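You operate a simulated robot arm through the tools that you are given. There is no shell and no other tool.

You are at the controls of a simulated robot arm. One attempt, no reset.

## Task
Put things in order on the top of the workbench. At the end: the red-labelled white bottle stands on top of the white tape roll; the silver steel cap from the top of the workbench stands where the red port cap stood; the red port cap stands where the red-labelled white bottle stood; the silver blue-banded bend stands where the green port cap stood; the green port cap stands where the silver steel cap stood; whatever was shut is shut again. Leave all else as you found it, and nothing knocked over.

Only the result counts: the job must be done as asked and must still hold three seconds after the hand-in. Knocking over, shifting, dropping, spilling or breaking anything else fails it. Lids that push on must go on centred and level and be pressed home; caps that screw on are set level and turned clockwise until they are tight.

## Robot
A 6-joint arm with a two-finger gripper, fixed in place. Base frame: the origin is on the floor under the middle of its stand, x ahead of it, y to its left, z up; the work surface is at about z = 0.863. Readings come in m, rad, newtons and seconds.
With the tool pointing down near the work surface it reaches from about 0.14 to 0.68 m from the base axis. Its first joint turns from -1.152 to 1.152 rad. Payload 2.45 kg.
The TCP is the grasp point between the finger pads, 0.03 m short of the fingertips. In the tool frame z runs along the fingers and y along their closing line. The gripper opens to 0.106 m; its body begins 0.079 m behind the TCP.
Orientation is that of the tool frame in the base frame, as [roll, pitch, yaw] about the fixed x, y, z axes, in that order (R = Rz(yaw) Ry(pitch) Rx(roll)). With the fingers straight down and closing along the base's y, the tool's x points along the base's -x, its y along +y and its z along -z.

## Interface
- The arm moves only by the tool jog_arm. Its argument "steps" is a list that holds one entry, the list of rows, each a list of 6 numbers: the shift along the base's x, y, z in units of 40 mm (1.0 is 40 mm), then the turn, a rotation vector about the base's x, y, z in units of 8 degrees (1.0 is 8 degrees). In form: [[[tx, ty, tz, wx, wy, wz], ...]]. A call has 1 to 20 rows; each row shifts and turns the commanded pose from where the row before left it. "fingers" is the opening in per cent of the stroke, from 0 (shut) to 100 (fully open), set as the call begins (left out, the last holds). A call with a number of a shift or a turn outside -1 to 1 is refused whole. Rows are played at 5 a second. More than 0.05 m and 0.15 rad between two rows, or a gripper value outside its range, and nothing of the call is played. A pose out of reach is approached as far as the arm can. The call stops where the force on the tool passes 40 N (or 10 N more than at its start, if that is more) or the arm is blocked; 0.2 s more then pass. Each finger travels about 0.153 m/s and halts on what it meets, pressing with about 30 N; the grip force reading is that of the motor and also rises with nothing between the fingers. The clock runs only during rows and for 0.2 s after the last one: add rows that do not move to give the fingers time. It gives the time, the measured TCP pose, the force on the tool (base axes), the opening and the grip force at its end, in the units of the frame above (readings bear some noise), with the torque about the TCP (base axes, N m) and any sound that the robot's microphone picked up, and new pictures: "pictures" is both (left out), scene, wrist or none.
- Cameras (640 x 400 px; columns grow to the right, rows downward): "scene" is fixed at [0.0764, 0.4312, 1.4072]; the picture's right is [-0.55, -0.84, 0.00], its down [-0.45, 0.30, -0.84] and it looks along [0.70, -0.46, -0.54] (base axes); focal length 298 px, centre (320, 200). "wrist" rides on the gripper at [0.076, -0.002, -0.106] in the tool frame; the picture's right is [0.02, 1.00, 0.00], its down [-0.78, 0.02, -0.62] and it looks along [-0.62, 0.01, 0.78] (tool axes); focal length 247 px, centre (320, 200). There is no depth. A picture from a camera that has moved, and an enlarged one, comes with that camera's place and axes in the base frame and with its lens.
- enlarge(camera, box): a new picture of the part [left, top, right, bottom] of that camera's present view, enlarged. It takes no simulated time.
- close_job(): hands the job in; it is judged then, once.

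Places have to be worked out from the pictures, the camera data and where the tool is seen. Open the gripper and draw the arm clear of the work before you hand the job in, unless the task says otherwise.

The tools are called after "Call:" as name(argument=value, ...) on one line, values as JSON. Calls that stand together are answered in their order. jog_arm: Moves the arm, as the interface text tells. Its arguments: {"type":"object","properties":{"steps":{"type":"array"},"fingers":{"type":"number"},"pictures":{"type":"string","enum":["both","scene","wrist","none"]}},"required":["steps"]} The other tools are called the same way: enlarge (camera, box) takes an enlarged picture of a part of a camera's view; close_job () hands the job in.

At the start:

```text
t: 0.0
ee_pos: [0.3125, 0.0014, 1.2061]
ee_rot: [3.141, 0.004, 3.141]
ft_force: [0.5, 0.0, -0.3]
ft_torque: [-0.02, 0.02, 0.0]
gripper_width: 0.1061
gripper_force: 0.1
```

scene: 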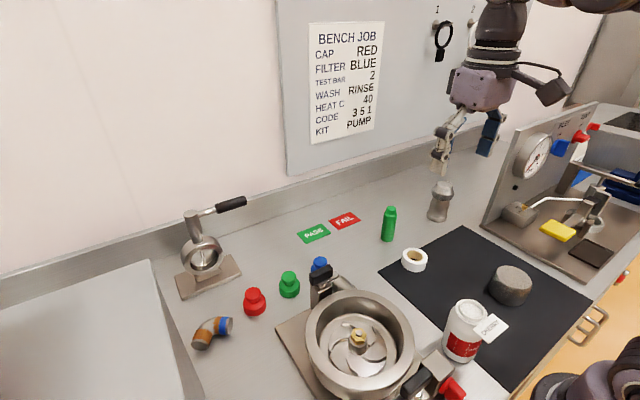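
wrist: 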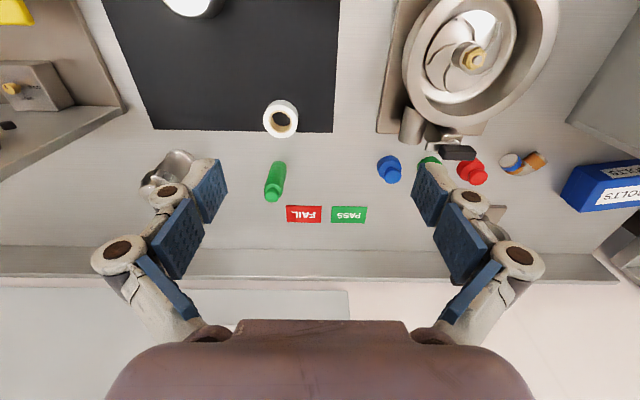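

I start by looking closer at the objects on the bench: the red and green caps, the bend, the bottle, the tape roll and the possible steel cap.

Call:
enlarge(camera="scene", box=[160, 180, 340, 360])

Call:
enlarge(camera="scene", box=[300, 160, 540, 400])

Call:
enlarge(camera="scene", box=[440, 60, 640, 300])

Call:
enlarge(camera="wrist", box=[340, 60, 640, 240])

Call:
enlarge(camera="wrist", box=[0, 0, 340, 240])

```text
2.22 times, centred on (250, 270) of scene
camera zoom: at [0.0764, 0.4312, 1.4072], right [-0.55, -0.84, 0.0], down [-0.45, 0.3, -0.84], along [0.7, -0.46, -0.54], focal length 662 px, centre (476, 44)
```

zoom: 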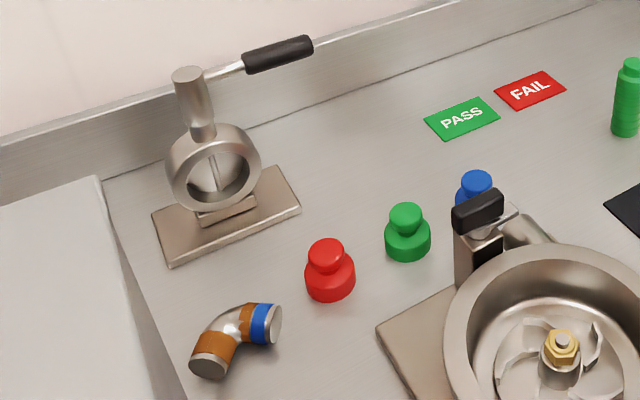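

```text
1.67 times, centred on (420, 280) of scene
camera zoom: at [0.0764, 0.4312, 1.4072], right [-0.55, -0.84, 0.0], down [-0.45, 0.3, -0.84], along [0.7, -0.46, -0.54], focal length 496 px, centre (153, 67)
```

zoom: 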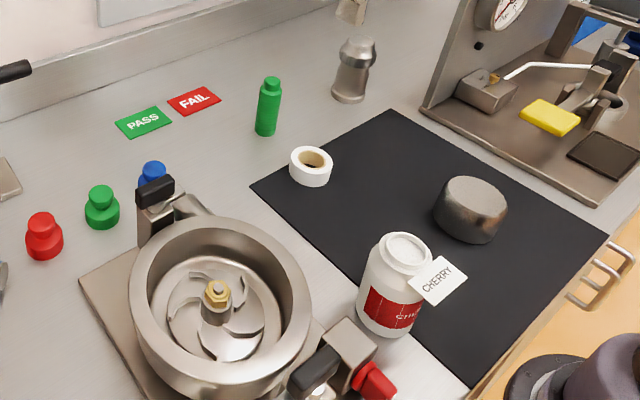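

```text
1.67 times, centred on (540, 180) of scene
camera zoom: at [0.0764, 0.4312, 1.4072], right [-0.55, -0.84, 0.0], down [-0.45, 0.3, -0.84], along [0.7, -0.46, -0.54], focal length 496 px, centre (-47, 233)
```

zoom: 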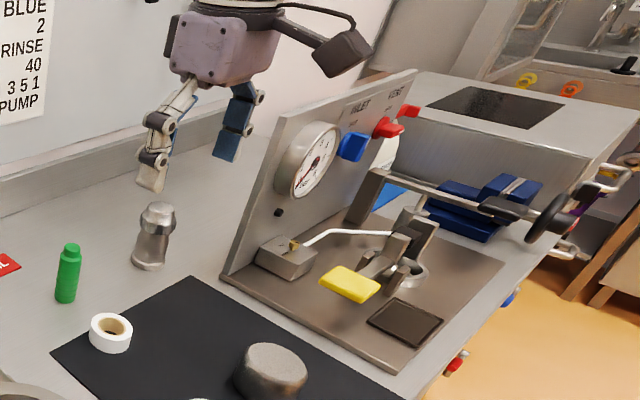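

```text
2.13 times, centred on (490, 150) of wrist
camera zoom: at [0.2363, 0.0008, 1.311], right [-0.02, 1.0, 0.0], down [0.78, 0.02, 0.62], along [0.62, 0.01, -0.78], focal length 527 px, centre (-43, 307)
```

zoom: 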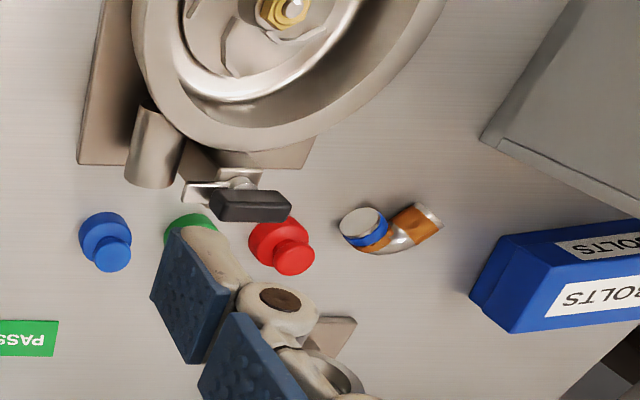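

```text
1.67 times, centred on (170, 120) of wrist
camera zoom: at [0.2363, 0.0008, 1.311], right [-0.02, 1.0, 0.0], down [0.78, 0.02, 0.62], along [0.62, 0.01, -0.78], focal length 412 px, centre (570, 333)
```

zoom: 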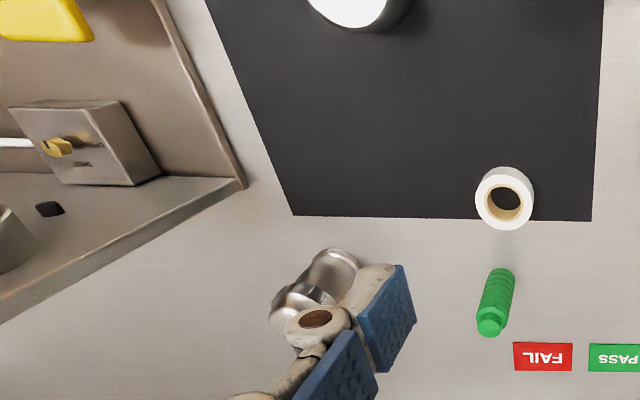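

The scene picture puts the red cap near (0.505, 0.319), the green cap near (0.504, 0.236), the bend near (0.49, 0.42), the bottle near (0.20, 0.03), the tape roll near (0.41, -0.07) and a silver object near (0.51, -0.29). I can't yet tell which object is the steel cap, so I move the wrist camera over to that silver object.

Call:
jog_arm(steps=[[[0, -1, 0, 0, 0, 0], [0, -1, 0, 0, 0, 0], [0, -1, 0, 0, 0, 0], [0, -1, 0, 0, 0, 0], [0, -1, 0, 0, 0, 0], [0, -1, 0, 0, 0, 0], [0, -1, 0, 0, 0, 0], [0, 0, -1, 0, 0, 0], [0, 0, 0, 0, 0, 0]]], pictures="both")

```text
t: 2.0
ee_pos: [0.3124, -0.2776, 1.1635]
ee_rot: [3.141, 0.001, -3.141]
ft_force: [0.2, -1.3, 0.1]
ft_torque: [0.0, 0.05, 0.02]
gripper_width: 0.1059
gripper_force: 0.1
camera wrist: at [0.2367, -0.2798, 1.269], right [-0.02, 1.0, 0.0], down [0.78, 0.02, 0.62], along [0.62, 0.01, -0.78], focal length 247 px, centre (320, 200)
```

scene: 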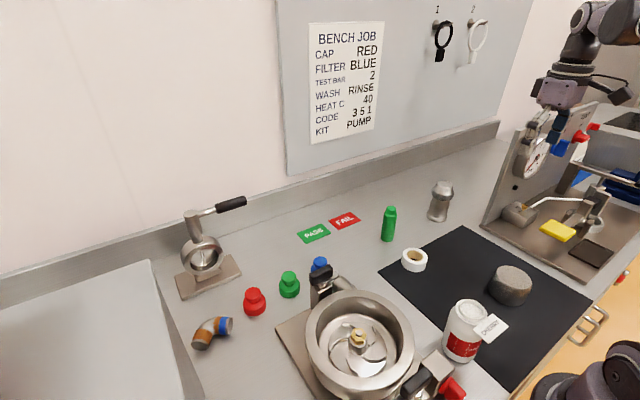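
wrist: 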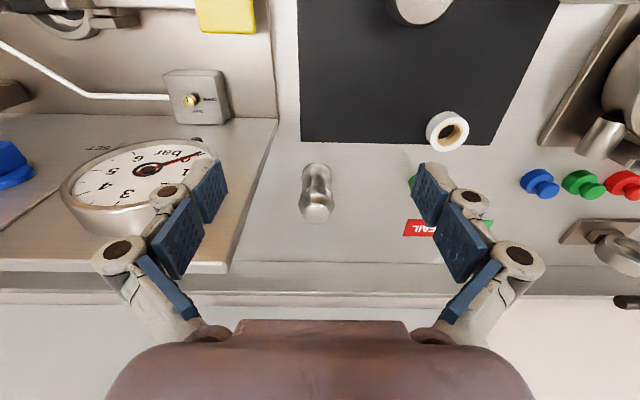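

The silver object is now clear of the fingers in both views. I enlarge it, and the puck on the mat as well.

Call:
enlarge(camera="wrist", box=[260, 140, 380, 240])

Call:
enlarge(camera="scene", box=[380, 160, 540, 320])

Call:
enlarge(camera="wrist", box=[340, 0, 640, 180])

Call:
enlarge(camera="scene", box=[410, 160, 470, 230])

```text
4.00 times, centred on (320, 190) of wrist
camera zoom: at [0.2367, -0.2798, 1.269], right [-0.02, 1.0, 0.0], down [0.78, 0.02, 0.62], along [0.62, 0.01, -0.78], focal length 988 px, centre (320, 240)
```

zoom: 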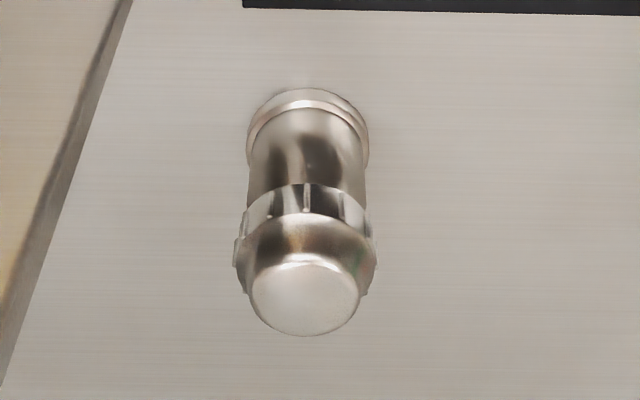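

```text
2.50 times, centred on (460, 240) of scene
camera zoom: at [0.0764, 0.4311, 1.4072], right [-0.55, -0.84, 0.0], down [-0.45, 0.3, -0.84], along [0.7, -0.46, -0.54], focal length 745 px, centre (-30, 100)
```

zoom: 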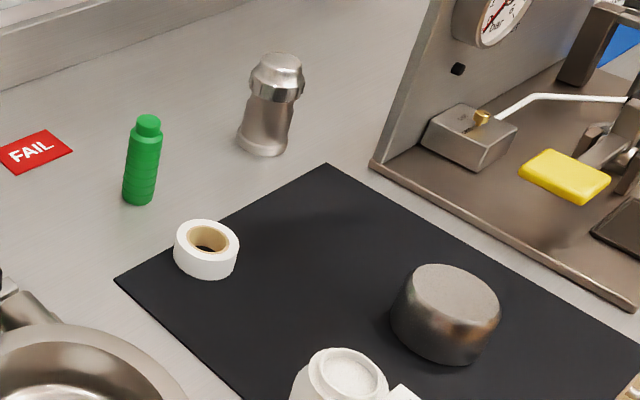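

```text
2.13 times, centred on (490, 90) of wrist
camera zoom: at [0.2367, -0.2798, 1.269], right [-0.02, 1.0, 0.0], down [0.78, 0.02, 0.62], along [0.62, 0.01, -0.78], focal length 527 px, centre (-43, 435)
```

zoom: 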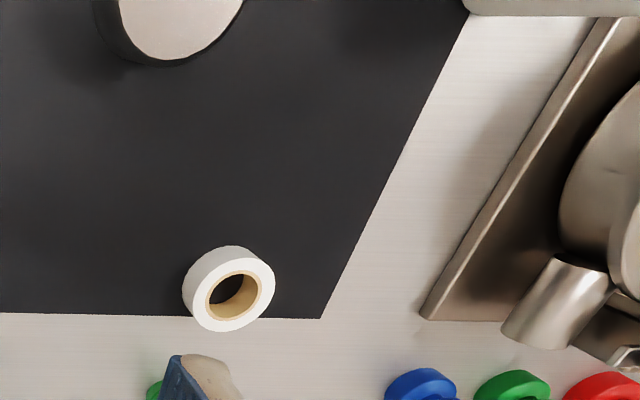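

```text
5.71 times, centred on (440, 195) of scene
camera zoom: at [0.0764, 0.4311, 1.4072], right [-0.55, -0.84, 0.0], down [-0.45, 0.3, -0.84], along [0.7, -0.46, -0.54], focal length 1702 px, centre (-366, 229)
```

zoom: 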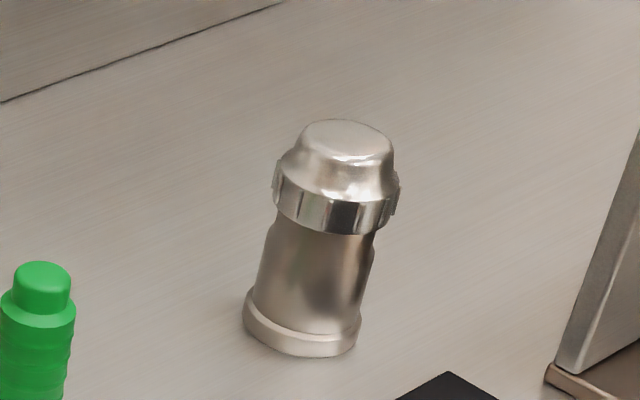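

The silver object is a tube with a ribbed cap on it, i.e. a closed housing. The puck on the mat (about 0.095 m wide) may be the loose steel cap, so I go and look at it closely from above.

Call:
jog_arm(steps=[[[-0.95, 0.55, 0, 0, 0, 0], [-0.95, 0.55, 0, 0, 0, 0], [-0.95, 0.55, 0, 0, 0, 0], [-0.95, 0.55, 0, 0, 0, 0], [0, 0, 0, 0, 0, 0]]], pictures="both")

```text
t: 3.2
ee_pos: [0.1599, -0.1895, 1.1658]
ee_rot: [3.141, 0.002, 3.141]
ft_force: [0.3, 0.4, 0.4]
ft_torque: [0.0, 0.0, 0.02]
gripper_width: 0.1063
gripper_force: 0.1
camera wrist: at [0.0832, -0.1916, 1.271], right [-0.02, 1.0, 0.0], down [0.78, 0.02, 0.62], along [0.62, 0.01, -0.78], focal length 247 px, centre (320, 200)
```

scene: 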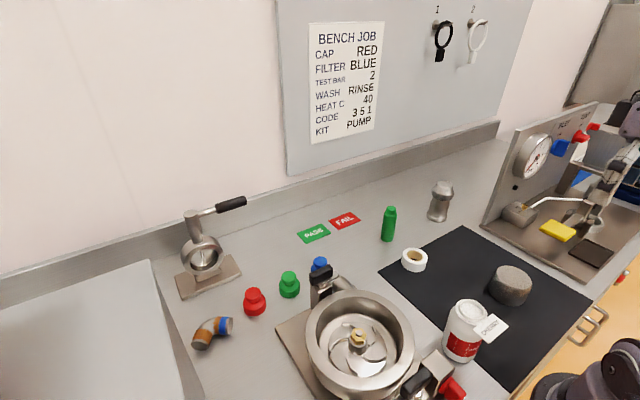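
wrist: 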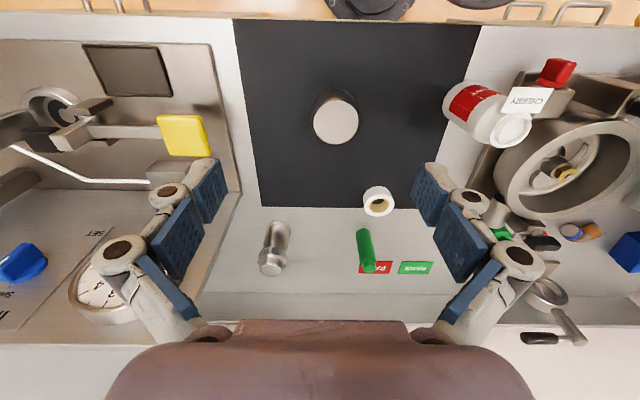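

Now I zoom in on the puck and on the bottle with its tag.

Call:
enlarge(camera="wrist", box=[290, 70, 390, 160])

Call:
enlarge(camera="wrist", box=[430, 40, 640, 180])

Call:
enlarge(camera="wrist", box=[340, 170, 640, 350])

Call:
enlarge(camera="scene", box=[430, 250, 550, 370])

Call:
enlarge(camera="wrist", box=[0, 0, 250, 180])

```text
4.44 times, centred on (340, 115) of wrist
camera zoom: at [0.0832, -0.1916, 1.271], right [-0.02, 1.0, 0.0], down [0.78, 0.02, 0.62], along [0.62, 0.01, -0.78], focal length 1098 px, centre (231, 578)
```

zoom: 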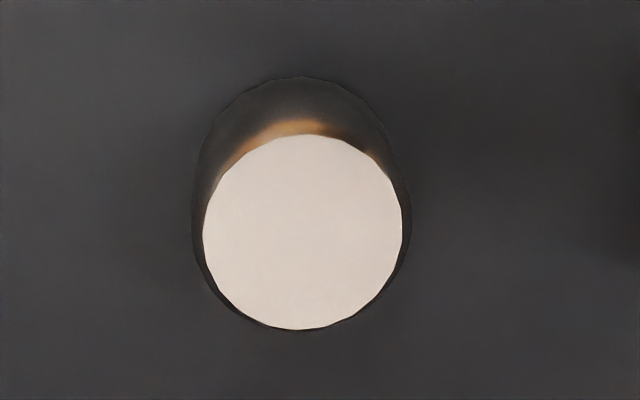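

```text
2.86 times, centred on (535, 110) of wrist
camera zoom: at [0.0832, -0.1916, 1.271], right [-0.02, 1.0, 0.0], down [0.78, 0.02, 0.62], along [0.62, 0.01, -0.78], focal length 706 px, centre (-294, 457)
```

zoom: 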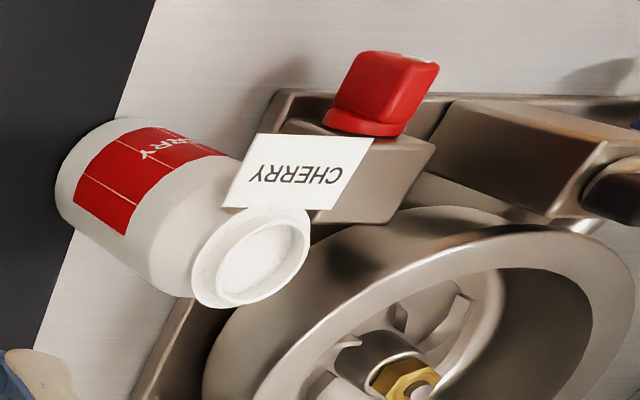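

```text
2.13 times, centred on (490, 260) of wrist
camera zoom: at [0.0832, -0.1916, 1.271], right [-0.02, 1.0, 0.0], down [0.78, 0.02, 0.62], along [0.62, 0.01, -0.78], focal length 527 px, centre (-43, 72)
```

zoom: 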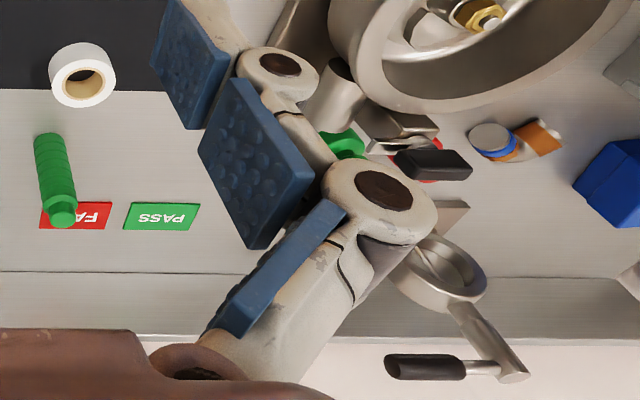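

```text
3.33 times, centred on (490, 310) of scene
camera zoom: at [0.0764, 0.4312, 1.4072], right [-0.55, -0.84, 0.0], down [-0.45, 0.3, -0.84], along [0.7, -0.46, -0.54], focal length 993 px, centre (-247, -167)
```

zoom: 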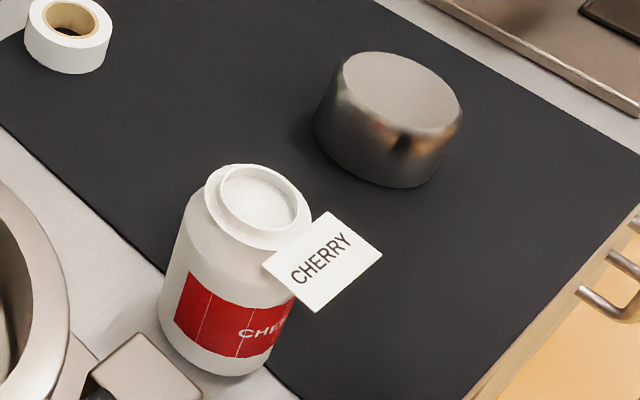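

```text
2.22 times, centred on (125, 90) of wrist
camera zoom: at [0.0832, -0.1916, 1.271], right [-0.02, 1.0, 0.0], down [0.78, 0.02, 0.62], along [0.62, 0.01, -0.78], focal length 549 px, centre (753, 444)
```

zoom: 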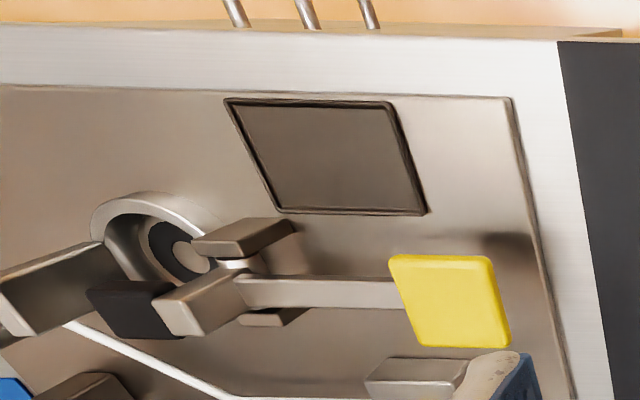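

The puck is about 0.08 m wide, flat on top and steel all over, and it stands alone on the mat. That makes it the loose "silver steel cap", as opposed to the cap screwed on the housing. Before deciding, I survey the left side of the bench for any other candidates.

Call:
jog_arm(steps=[[[0.2, 1, 0, 0, 0, 0], [0.2, 1, 0, 0, 0, 0], [0.2, 1, 0, 0, 0, 0], [0.2, 1, 0, 0, 0, 0], [0.2, 1, 0, 0, 0, 0], [0.2, 1, 0, 0, 0, 0], [0.2, 1, 0, 0, 0, 0], [0.2, 1, 0, 0, 0, 0], [0.2, 1, 0, 0, 0, 0], [0.2, 1, 0, 0, 0, 0], [0.2, 1, 0, 0, 0, 0], [0.2, 1, 0, 0, 0, 0], [0, 0, 0, 0, 0, 0]]], pictures="both")

```text
t: 6.0
ee_pos: [0.2595, 0.2905, 1.1609]
ee_rot: [3.141, 0.001, 3.142]
ft_force: [0.2, -0.5, 0.0]
ft_torque: [-0.03, 0.0, 0.0]
gripper_width: 0.1058
gripper_force: 0.0
camera wrist: at [0.1825, 0.2885, 1.2663], right [-0.02, 1.0, 0.0], down [0.78, 0.02, 0.62], along [0.62, 0.01, -0.78], focal length 247 px, centre (320, 200)
```

scene: 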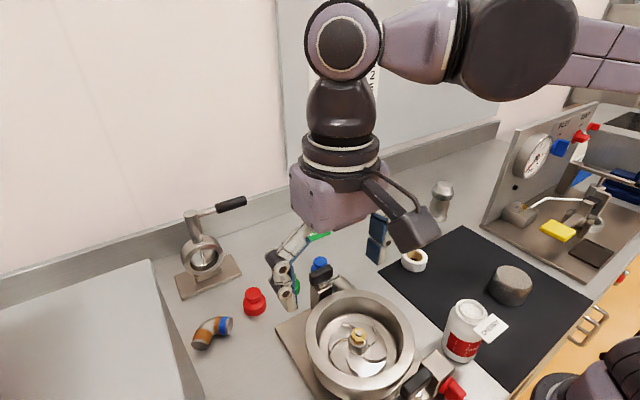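
wrist: 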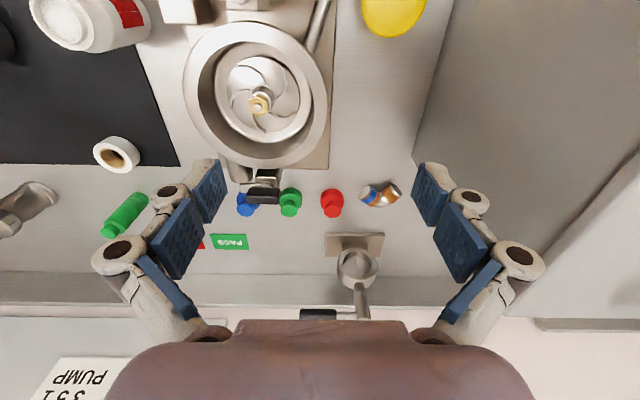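

There is also a yellow object in front of the pump's left side. I enlarge several regions here.

Call:
enlarge(camera="wrist", box=[220, 150, 420, 290])

Call:
enlarge(camera="wrist", box=[160, 0, 440, 180])

Call:
enlarge(camera="wrist", box=[0, 0, 200, 140])

Call:
enlarge(camera="scene", box=[180, 260, 330, 370])

```text
2.86 times, centred on (320, 220) of wrist
camera zoom: at [0.1825, 0.2885, 1.2663], right [-0.02, 1.0, 0.0], down [0.78, 0.02, 0.62], along [0.62, 0.01, -0.78], focal length 706 px, centre (320, 143)
```

zoom: 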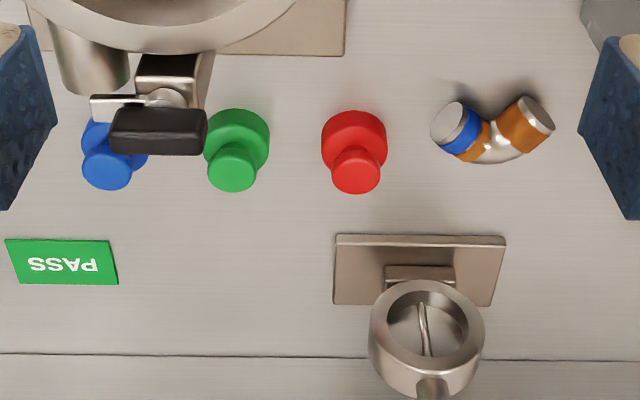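

```text
2.22 times, centred on (300, 90) of wrist
camera zoom: at [0.1825, 0.2885, 1.2663], right [-0.02, 1.0, 0.0], down [0.78, 0.02, 0.62], along [0.62, 0.01, -0.78], focal length 549 px, centre (364, 444)
```

zoom: 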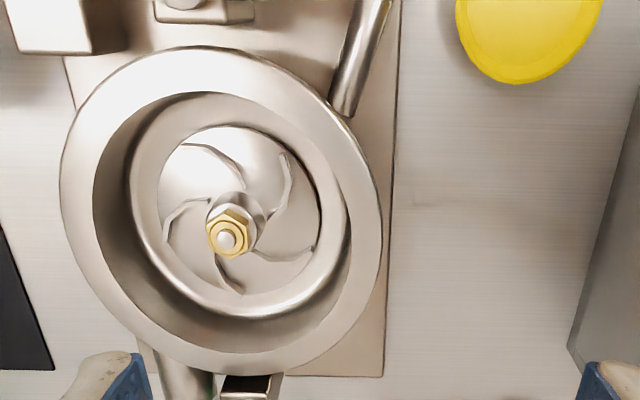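

```text
2.86 times, centred on (100, 70) of wrist
camera zoom: at [0.1825, 0.2885, 1.2663], right [-0.02, 1.0, 0.0], down [0.78, 0.02, 0.62], along [0.62, 0.01, -0.78], focal length 706 px, centre (949, 571)
```

zoom: 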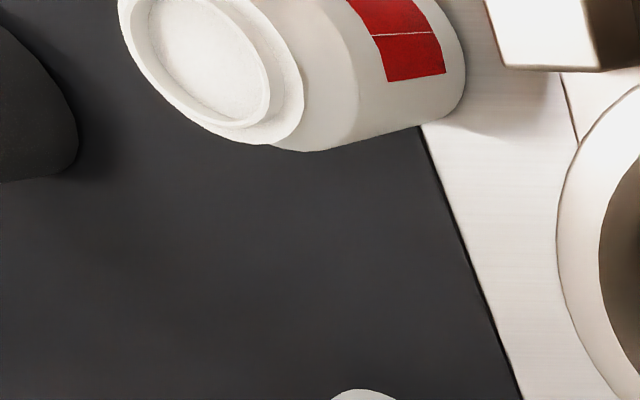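

```text
3.64 times, centred on (255, 315) of scene
camera zoom: at [0.0764, 0.4312, 1.4072], right [-0.55, -0.84, 0.0], down [-0.45, 0.3, -0.84], along [0.7, -0.46, -0.54], focal length 1083 px, centre (556, -218)
```

zoom: 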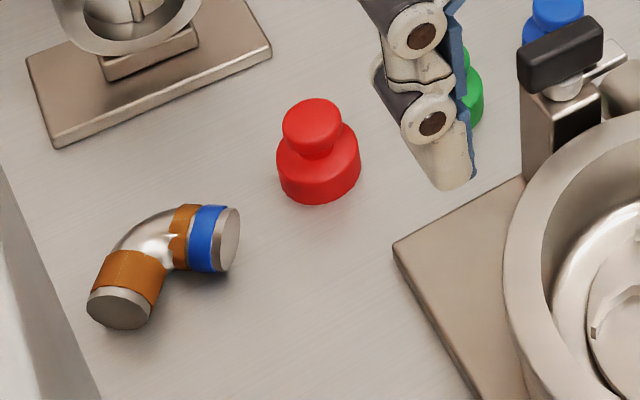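

Only the puck stands as a loose steel cap; the yellow item, the bowl and the closed housing are different things. The three port caps stand in a row at x≈0.50 (red y≈0.318, green y≈0.234, blue y≈0.148), and the bend lies at about (0.485, 0.417). The bottle comes first, so I move above it for a near-vertical look.

Call:
jog_arm(steps=[[[-0.2, -0.88, -0.1, 0, 0, 0], [-0.2, -0.88, -0.1, 0, 0, 0], [-0.2, -0.88, -0.1, 0, 0, 0], [-0.2, -0.88, -0.1, 0, 0, 0], [-0.2, -0.88, -0.1, 0, 0, 0], [-0.2, -0.88, -0.1, 0, 0, 0], [-0.2, -0.88, -0.1, 0, 0, 0], [0, 0, 0, 0, 0, 0]]], pictures="both")

```text
t: 7.8
ee_pos: [0.2015, 0.0435, 1.1385]
ee_rot: [3.141, 0.002, -3.141]
ft_force: [-0.1, -0.2, 1.0]
ft_torque: [-0.01, 0.0, -0.01]
gripper_width: 0.1059
gripper_force: 0.1
camera wrist: at [0.1265, 0.0413, 1.2431], right [-0.02, 1.0, 0.0], down [0.78, 0.02, 0.62], along [0.62, 0.01, -0.78], focal length 247 px, centre (320, 200)
```

scene: 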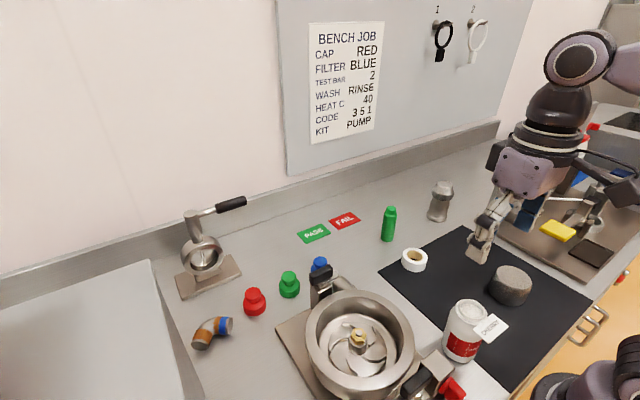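
wrist: 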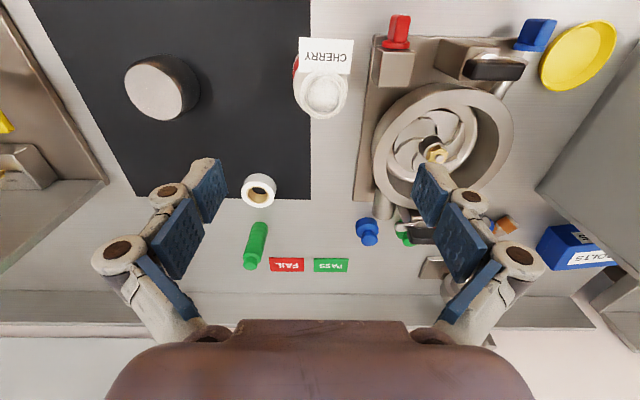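

Call:
enlarge(camera="wrist", box=[260, 10, 440, 130])

Call:
enlarge(camera="wrist", box=[210, 150, 310, 230])

Call:
enlarge(camera="wrist", box=[100, 30, 220, 130])

```text
3.33 times, centred on (350, 70) of wrist
camera zoom: at [0.1265, 0.0413, 1.2431], right [-0.02, 1.0, 0.0], down [0.78, 0.02, 0.62], along [0.62, 0.01, -0.78], focal length 823 px, centre (220, 633)
```

zoom: 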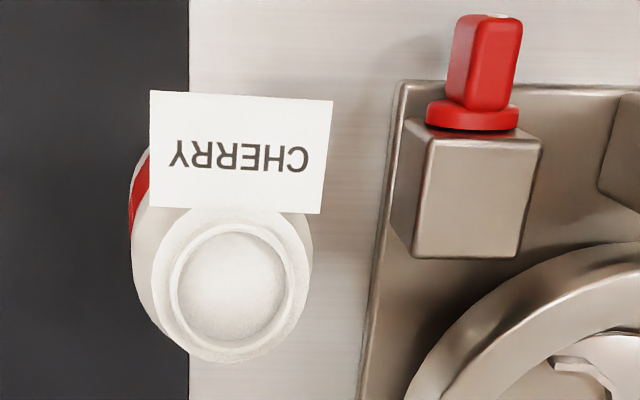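

```text
5.00 times, centred on (260, 190) of wrist
camera zoom: at [0.1265, 0.0413, 1.2431], right [-0.02, 1.0, 0.0], down [0.78, 0.02, 0.62], along [0.62, 0.01, -0.78], focal length 1235 px, centre (620, 250)
```

zoom: 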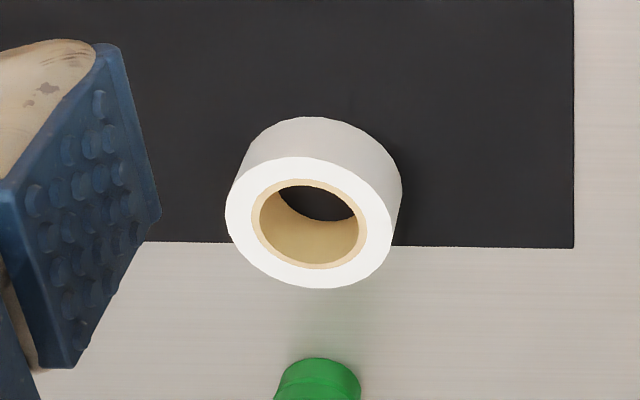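

```text
4.00 times, centred on (160, 80) of wrist
camera zoom: at [0.1265, 0.0413, 1.2431], right [-0.02, 1.0, 0.0], down [0.78, 0.02, 0.62], along [0.62, 0.01, -0.78], focal length 988 px, centre (960, 680)
```

zoom: 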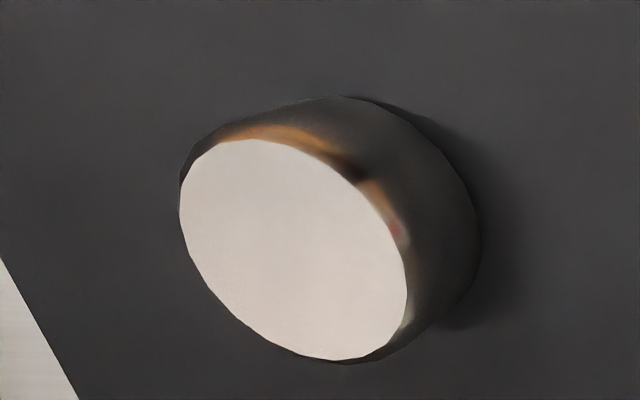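

The bottle's axis comes out near (0.200, 0.0445) with its mouth at z≈0.98. The CHERRY tag sticks out on the -x side, so I will close along y. I check the clearance to the pump's clamp block on the +y side.

Call:
enlarge(camera="scene", box=[380, 280, 540, 400])

Call:
enlarge(camera="scene", box=[440, 100, 580, 280])

```text
3.33 times, centred on (460, 340) of scene
camera zoom: at [0.0764, 0.4312, 1.4072], right [-0.55, -0.84, 0.0], down [-0.45, 0.3, -0.84], along [0.7, -0.46, -0.54], focal length 993 px, centre (-147, -267)
```

zoom: 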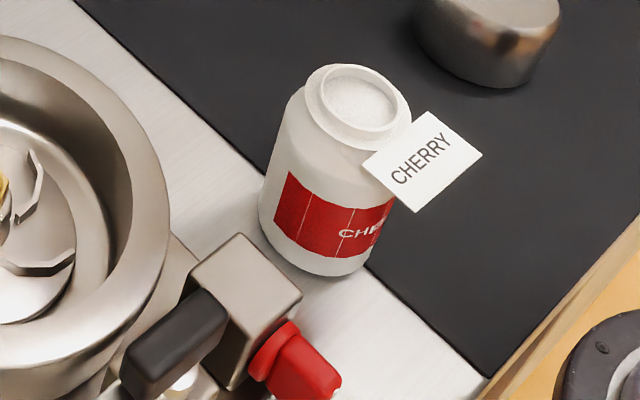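

```text
2.22 times, centred on (510, 190) of scene
camera zoom: at [0.0764, 0.4312, 1.4072], right [-0.55, -0.84, 0.0], down [-0.45, 0.3, -0.84], along [0.7, -0.46, -0.54], focal length 662 px, centre (-102, 222)
```

zoom: 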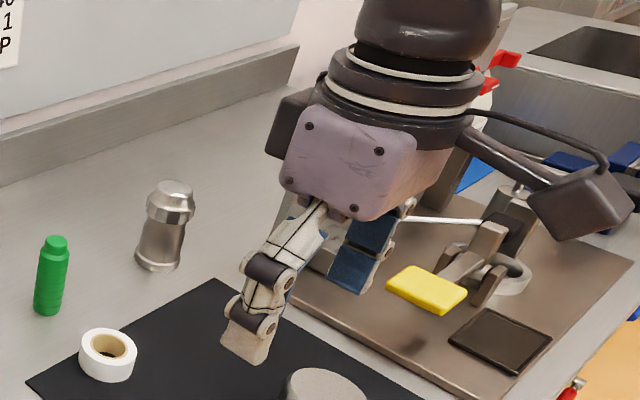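

The clamp block's top is at about z=0.925 with its near face at y≈0.112, so there is room for the +y finger if the opening is limited. I narrow the fingers to 84% and come down to just above the bottle's mouth to check the alignment.

Call:
jog_arm(steps=[[[0.03, 0.03, -0.9, 0, 0, 0], [0, 0, -0.9, 0, 0, 0], [0, 0, -0.9, 0, 0, 0], [0, 0, 0, 0, 0, 0]]], fingers=84, pictures="both")

```text
t: 8.8
ee_pos: [0.2025, 0.0437, 1.0318]
ee_rot: [-3.141, 0.003, 3.141]
ft_force: [-0.8, -0.8, -0.6]
ft_torque: [0.02, 0.01, -0.01]
gripper_width: 0.0894
gripper_force: 0.1
camera wrist: at [0.1259, 0.0419, 1.1374], right [-0.02, 1.0, 0.0], down [0.78, 0.02, 0.62], along [0.62, 0.01, -0.78], focal length 247 px, centre (320, 200)
```

scene: 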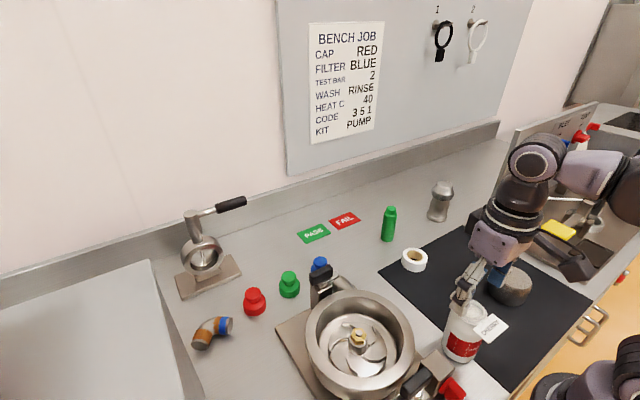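
wrist: 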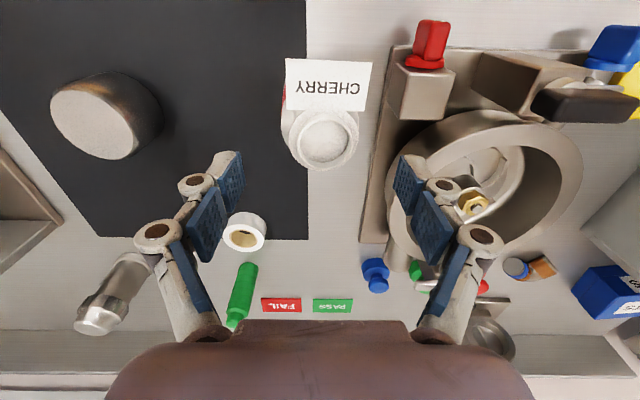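

Call:
enlarge(camera="wrist", box=[240, 40, 440, 190])

Call:
enlarge(camera="scene", box=[400, 240, 560, 380])

```text
2.67 times, centred on (340, 115) of wrist
camera zoom: at [0.1259, 0.0419, 1.1374], right [-0.02, 1.0, 0.0], down [0.78, 0.02, 0.62], along [0.62, 0.01, -0.78], focal length 659 px, centre (267, 427)
```

zoom: 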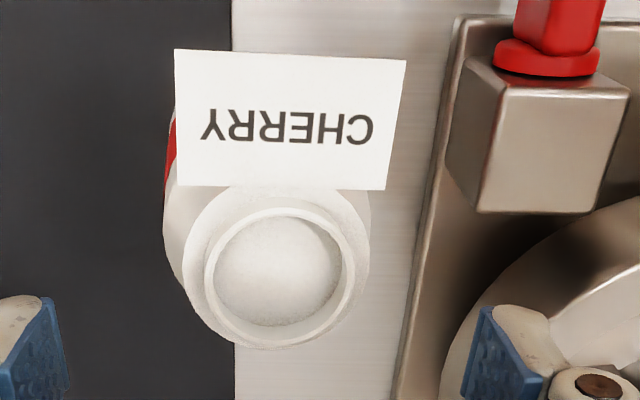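

```text
2.86 times, centred on (480, 310) of scene
camera zoom: at [0.0764, 0.4312, 1.4072], right [-0.55, -0.84, 0.0], down [-0.45, 0.3, -0.84], along [0.7, -0.46, -0.54], focal length 851 px, centre (-137, -114)
```

zoom: 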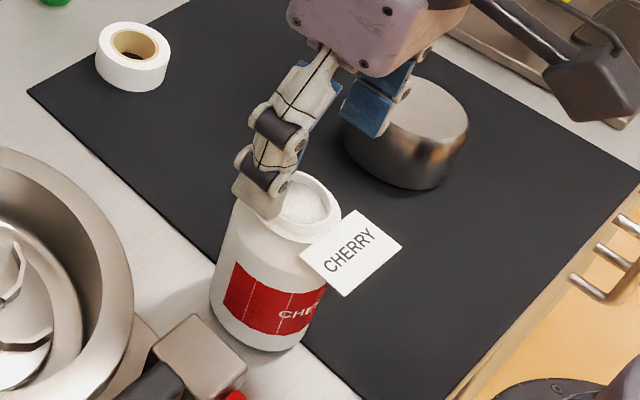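

The bottle's mouth is open with powder inside, so it has to be handled level and gently. The mouth centre works out at about (0.198, 0.0457). I lower to a TCP height of about 0.936 around the body.

Call:
jog_arm(steps=[[[-0.03, 0.045, -0.6, 0, 0, 0], [0, 0, -0.6, 0, 0, 0], [0, 0, -0.6, 0, 0, 0], [0, 0, -0.6, 0, 0, 0], [0, 0, 0, 0, 0, 0]]], pictures="both")

```text
t: 10.0
ee_pos: [0.2012, 0.0475, 0.9354]
ee_rot: [3.141, 0.0, -3.141]
ft_force: [0.8, -0.7, 0.2]
ft_torque: [0.0, -0.01, 0.02]
gripper_width: 0.0891
gripper_force: 0.1
camera wrist: at [0.1248, 0.0465, 1.0405], right [-0.02, 1.0, 0.0], down [0.78, 0.02, 0.62], along [0.62, 0.01, -0.78], focal length 247 px, centre (320, 200)
```

scene: 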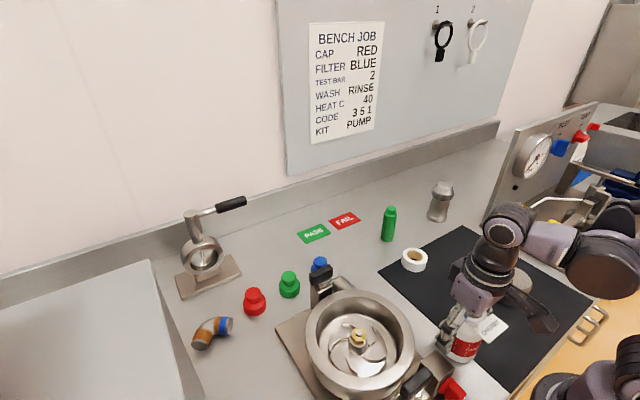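
wrist: 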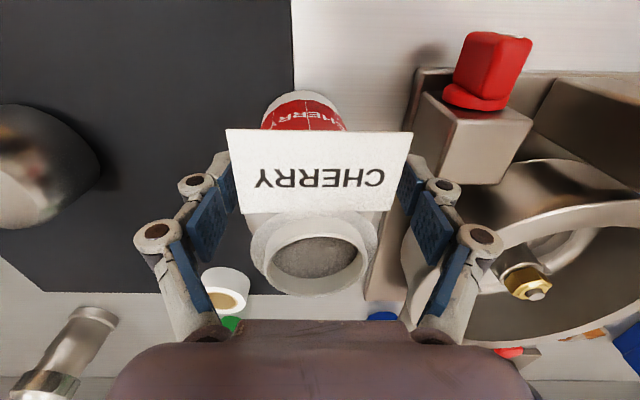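

The fingers straddle the bottle and the tag is clear of both. I nudge 1.5 mm toward -y to centre on the bottle and close on it.

Call:
jog_arm(steps=[[[0, -0.04, 0, 0, 0, 0], [0, 0, 0, 0, 0, 0]]], pictures="none")

Call:
jog_arm(steps=[[[0, 0, 0, 0, 0, 0], [0, 0, 0, 0, 0, 0], [0, 0, 0, 0, 0, 0], [0, 0, 0, 0, 0, 0]]], fingers=40, pictures="both")

```text
t: 10.6
ee_pos: [0.201, 0.0448, 0.9351]
ee_rot: [3.141, 0.002, 3.141]
ft_force: [-0.4, -0.2, -0.2]
ft_torque: [0.03, 0.03, 0.02]
gripper_width: 0.0887
gripper_force: 0.1
```

```text
t: 11.6
ee_pos: [0.2012, 0.0448, 0.9355]
ee_rot: [-3.14, 0.001, -3.141]
ft_force: [0.4, -9.8, 12.0]
ft_torque: [-0.89, 0.09, -0.03]
gripper_width: 0.0593
gripper_force: 29.7
camera wrist: at [0.1245, 0.0435, 1.0404], right [-0.02, 1.0, 0.0], down [0.78, 0.02, 0.62], along [0.62, 0.01, -0.78], focal length 247 px, centre (320, 200)
```

scene: 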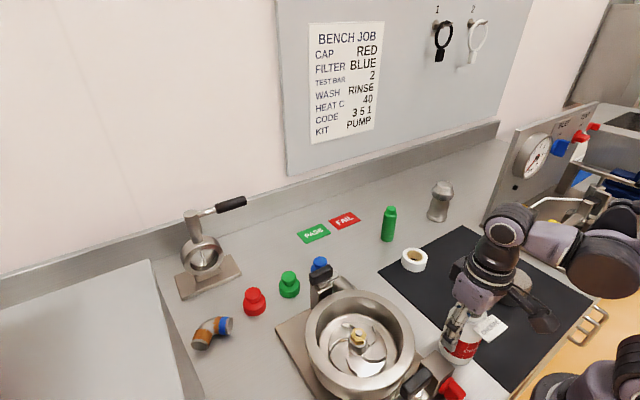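
wrist: 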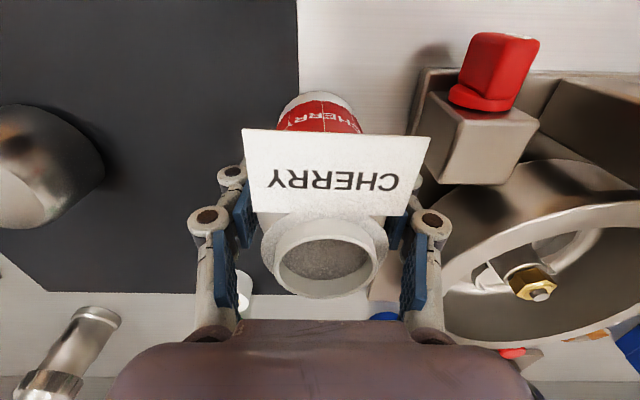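

The fingers hold at 59 mm width, with some side and down load against the table as they settled. I lift a few millimetres slowly to see whether the load clears and the bottle comes along.

Call:
jog_arm(steps=[[[0, 0, 0.1, 0, 0, 0], [0, 0, 0.15, 0, 0, 0], [0, 0, 0.25, 0, 0, 0], [0, 0, 0, 0, 0, 0]]], pictures="both")

```text
t: 12.6
ee_pos: [0.1996, 0.0469, 0.9532]
ee_rot: [3.141, 0.001, -3.141]
ft_force: [-0.3, -0.6, -2.2]
ft_torque: [0.02, -0.02, -0.02]
gripper_width: 0.0587
gripper_force: 30.3
camera wrist: at [0.1242, 0.0444, 1.0584], right [-0.02, 1.0, 0.0], down [0.78, 0.02, 0.62], along [0.62, 0.01, -0.78], focal length 247 px, centre (320, 200)
```

scene: 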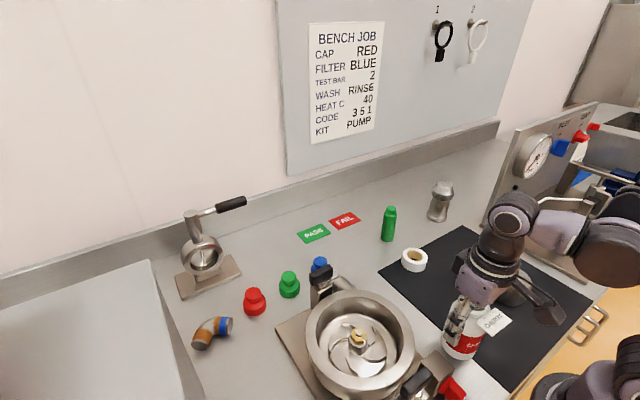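
wrist: 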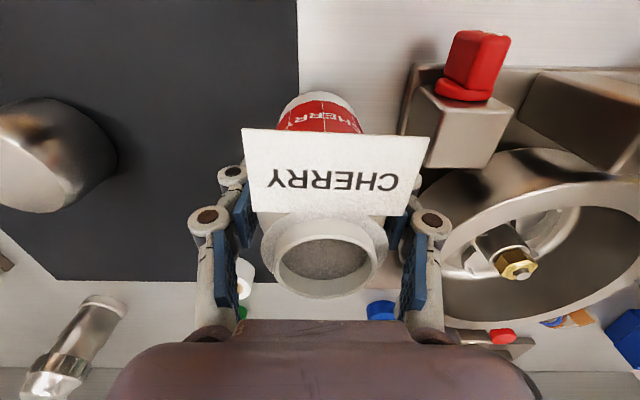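

The bottle hangs freely (2.2 N), level and centred in the grip. I raise it, then carry it gently toward the tape roll, stopping short so the wrist camera can fix the roll's position.

Call:
jog_arm(steps=[[[0, 0, 0.3, 0, 0, 0], [0, 0, 0.5, 0, 0, 0], [0, 0, 0.5, 0, 0, 0], [0, 0, 0.5, 0, 0, 0], [0.2, -0.3, 0.2, 0, 0, 0], [0.4, -0.5, 0, 0, 0, 0], [0.4, -0.5, 0, 0, 0, 0], [0.4, -0.5, 0, 0, 0, 0], [0.4, -0.5, 0, 0, 0, 0], [0.2, -0.3, 0, 0, 0, 0], [0, -0.2, 0, 0, 0, 0], [0, 0, 0, 0, 0, 0], [0, 0, 0, 0, 0, 0]]], pictures="both")

```text
t: 15.4
ee_pos: [0.2795, -0.0673, 1.0335]
ee_rot: [3.141, 0.001, 3.141]
ft_force: [-0.5, -0.2, -2.7]
ft_torque: [0.0, 0.01, 0.0]
gripper_width: 0.059
gripper_force: 29.3
camera wrist: at [0.2035, -0.0688, 1.1389], right [-0.02, 1.0, 0.0], down [0.78, 0.02, 0.62], along [0.62, 0.01, -0.78], focal length 247 px, centre (320, 200)
```

scene: 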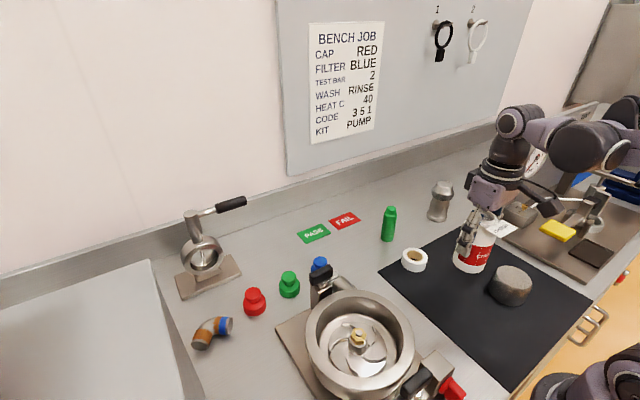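
wrist: 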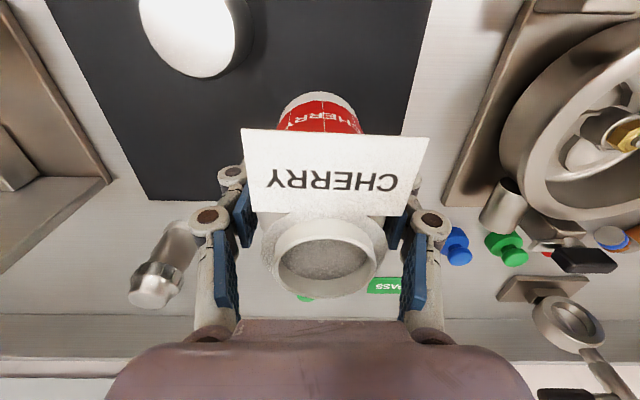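

The roll is hidden behind the bottle in the wrist view, so I measure it in the scene view.

Call:
enlarge(camera="scene", box=[380, 220, 450, 290])

Call:
enlarge(camera="scene", box=[380, 180, 520, 300])

```text
5.71 times, centred on (415, 255) of scene
camera zoom: at [0.0764, 0.4312, 1.4072], right [-0.55, -0.84, 0.0], down [-0.45, 0.3, -0.84], along [0.7, -0.46, -0.54], focal length 1702 px, centre (-223, -114)
```

zoom: 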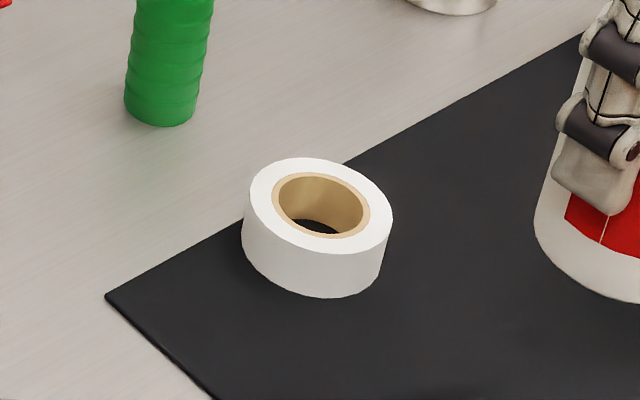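

```text
3.33 times, centred on (450, 240) of scene
camera zoom: at [0.0764, 0.4312, 1.4072], right [-0.55, -0.84, 0.0], down [-0.45, 0.3, -0.84], along [0.7, -0.46, -0.54], focal length 993 px, centre (-113, 67)
```

zoom: 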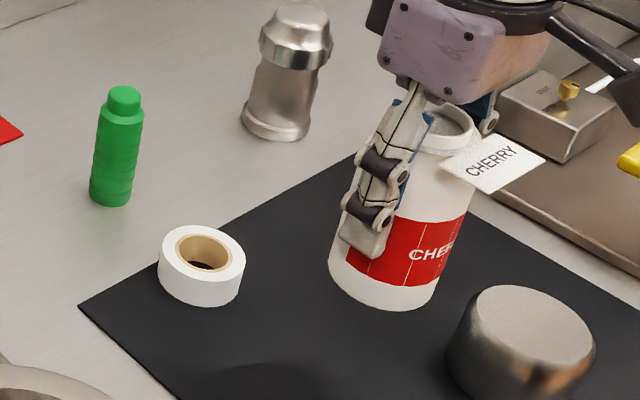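

The roll's top centre comes out at (0.406, -0.069) from the scene camera and (0.399, -0.067) from the wrist camera, with its top at z≈0.888. I move the bottle over about (0.403, -0.068), hover about 20 mm above the roll, and then compare both in the same view.

Call:
jog_arm(steps=[[[0.2, 0, 0, 0, 0, 0], [0.4, 0, 0, 0, 0, 0], [0.5, 0, 0, 0, 0, 0], [0.5, 0, 0, 0, 0, 0], [0.5, 0, 0, 0, 0, 0], [0.5, 0, 0, 0, 0, 0], [0.3, 0, 0, 0, 0, 0], [0.19, 0, -0.2, 0, 0, 0], [0, 0, -0.4, 0, 0, 0], [0, 0, -0.4, 0, 0, 0], [0, 0, -0.3, 0, 0, 0], [0, 0, 0, 0, 0, 0], [0, 0, 0, 0, 0, 0]]], pictures="both")

Call:
enlarge(camera="scene", box=[370, 200, 470, 280])

Call:
enlarge(camera="wrist", box=[220, 40, 440, 160])

```text
t: 18.2
ee_pos: [0.403, -0.0683, 0.9813]
ee_rot: [3.141, 0.003, -3.141]
ft_force: [-0.3, 1.2, -2.5]
ft_torque: [-0.02, -0.01, -0.02]
gripper_width: 0.0589
gripper_force: 30.1
camera wrist: at [0.327, -0.069, 1.0862], right [-0.02, 1.0, 0.0], down [0.78, 0.02, 0.62], along [0.62, 0.01, -0.78], focal length 247 px, centre (320, 200)
```

scene: 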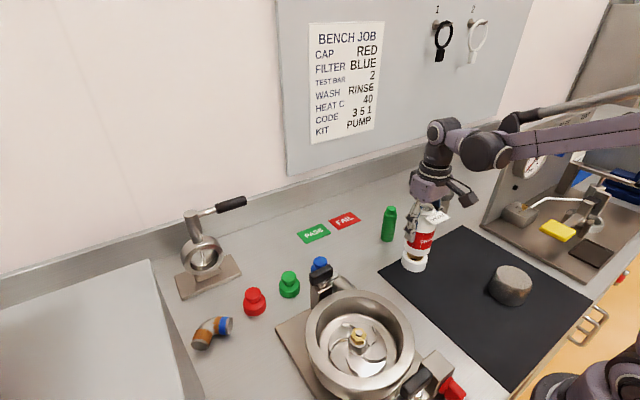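
wrist: 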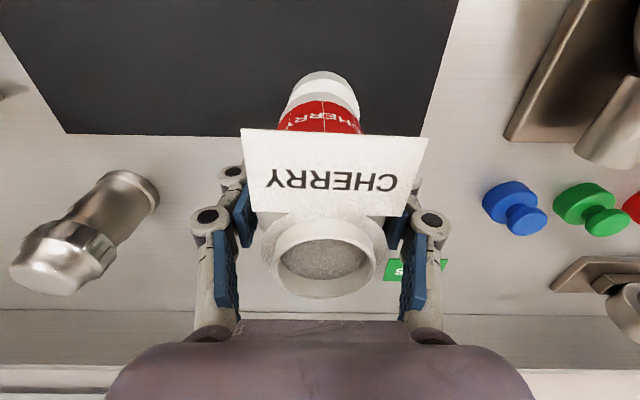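

```text
5.00 times, centred on (420, 240) of scene
camera zoom: at [0.0764, 0.4312, 1.4072], right [-0.55, -0.84, 0.0], down [-0.45, 0.3, -0.84], along [0.7, -0.46, -0.54], focal length 1490 px, centre (-180, 0)
```

zoom: 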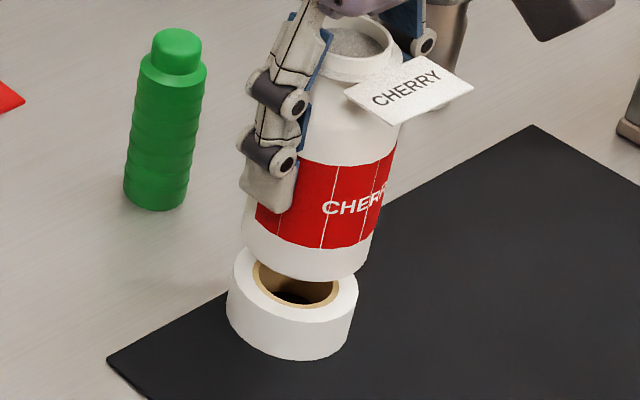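

```text
2.91 times, centred on (330, 100) of wrist
camera zoom: at [0.327, -0.069, 1.0862], right [-0.02, 1.0, 0.0], down [0.78, 0.02, 0.62], along [0.62, 0.01, -0.78], focal length 718 px, centre (291, 491)
```

zoom: 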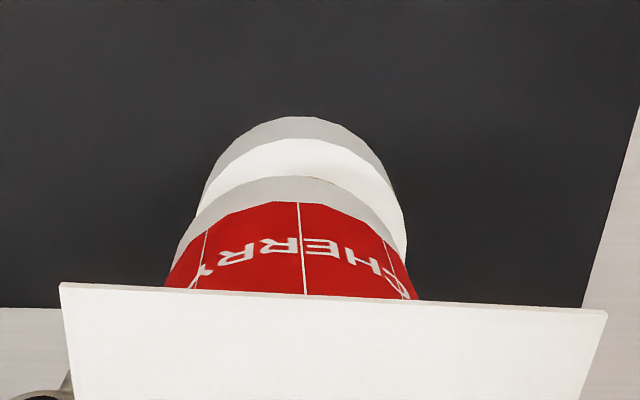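

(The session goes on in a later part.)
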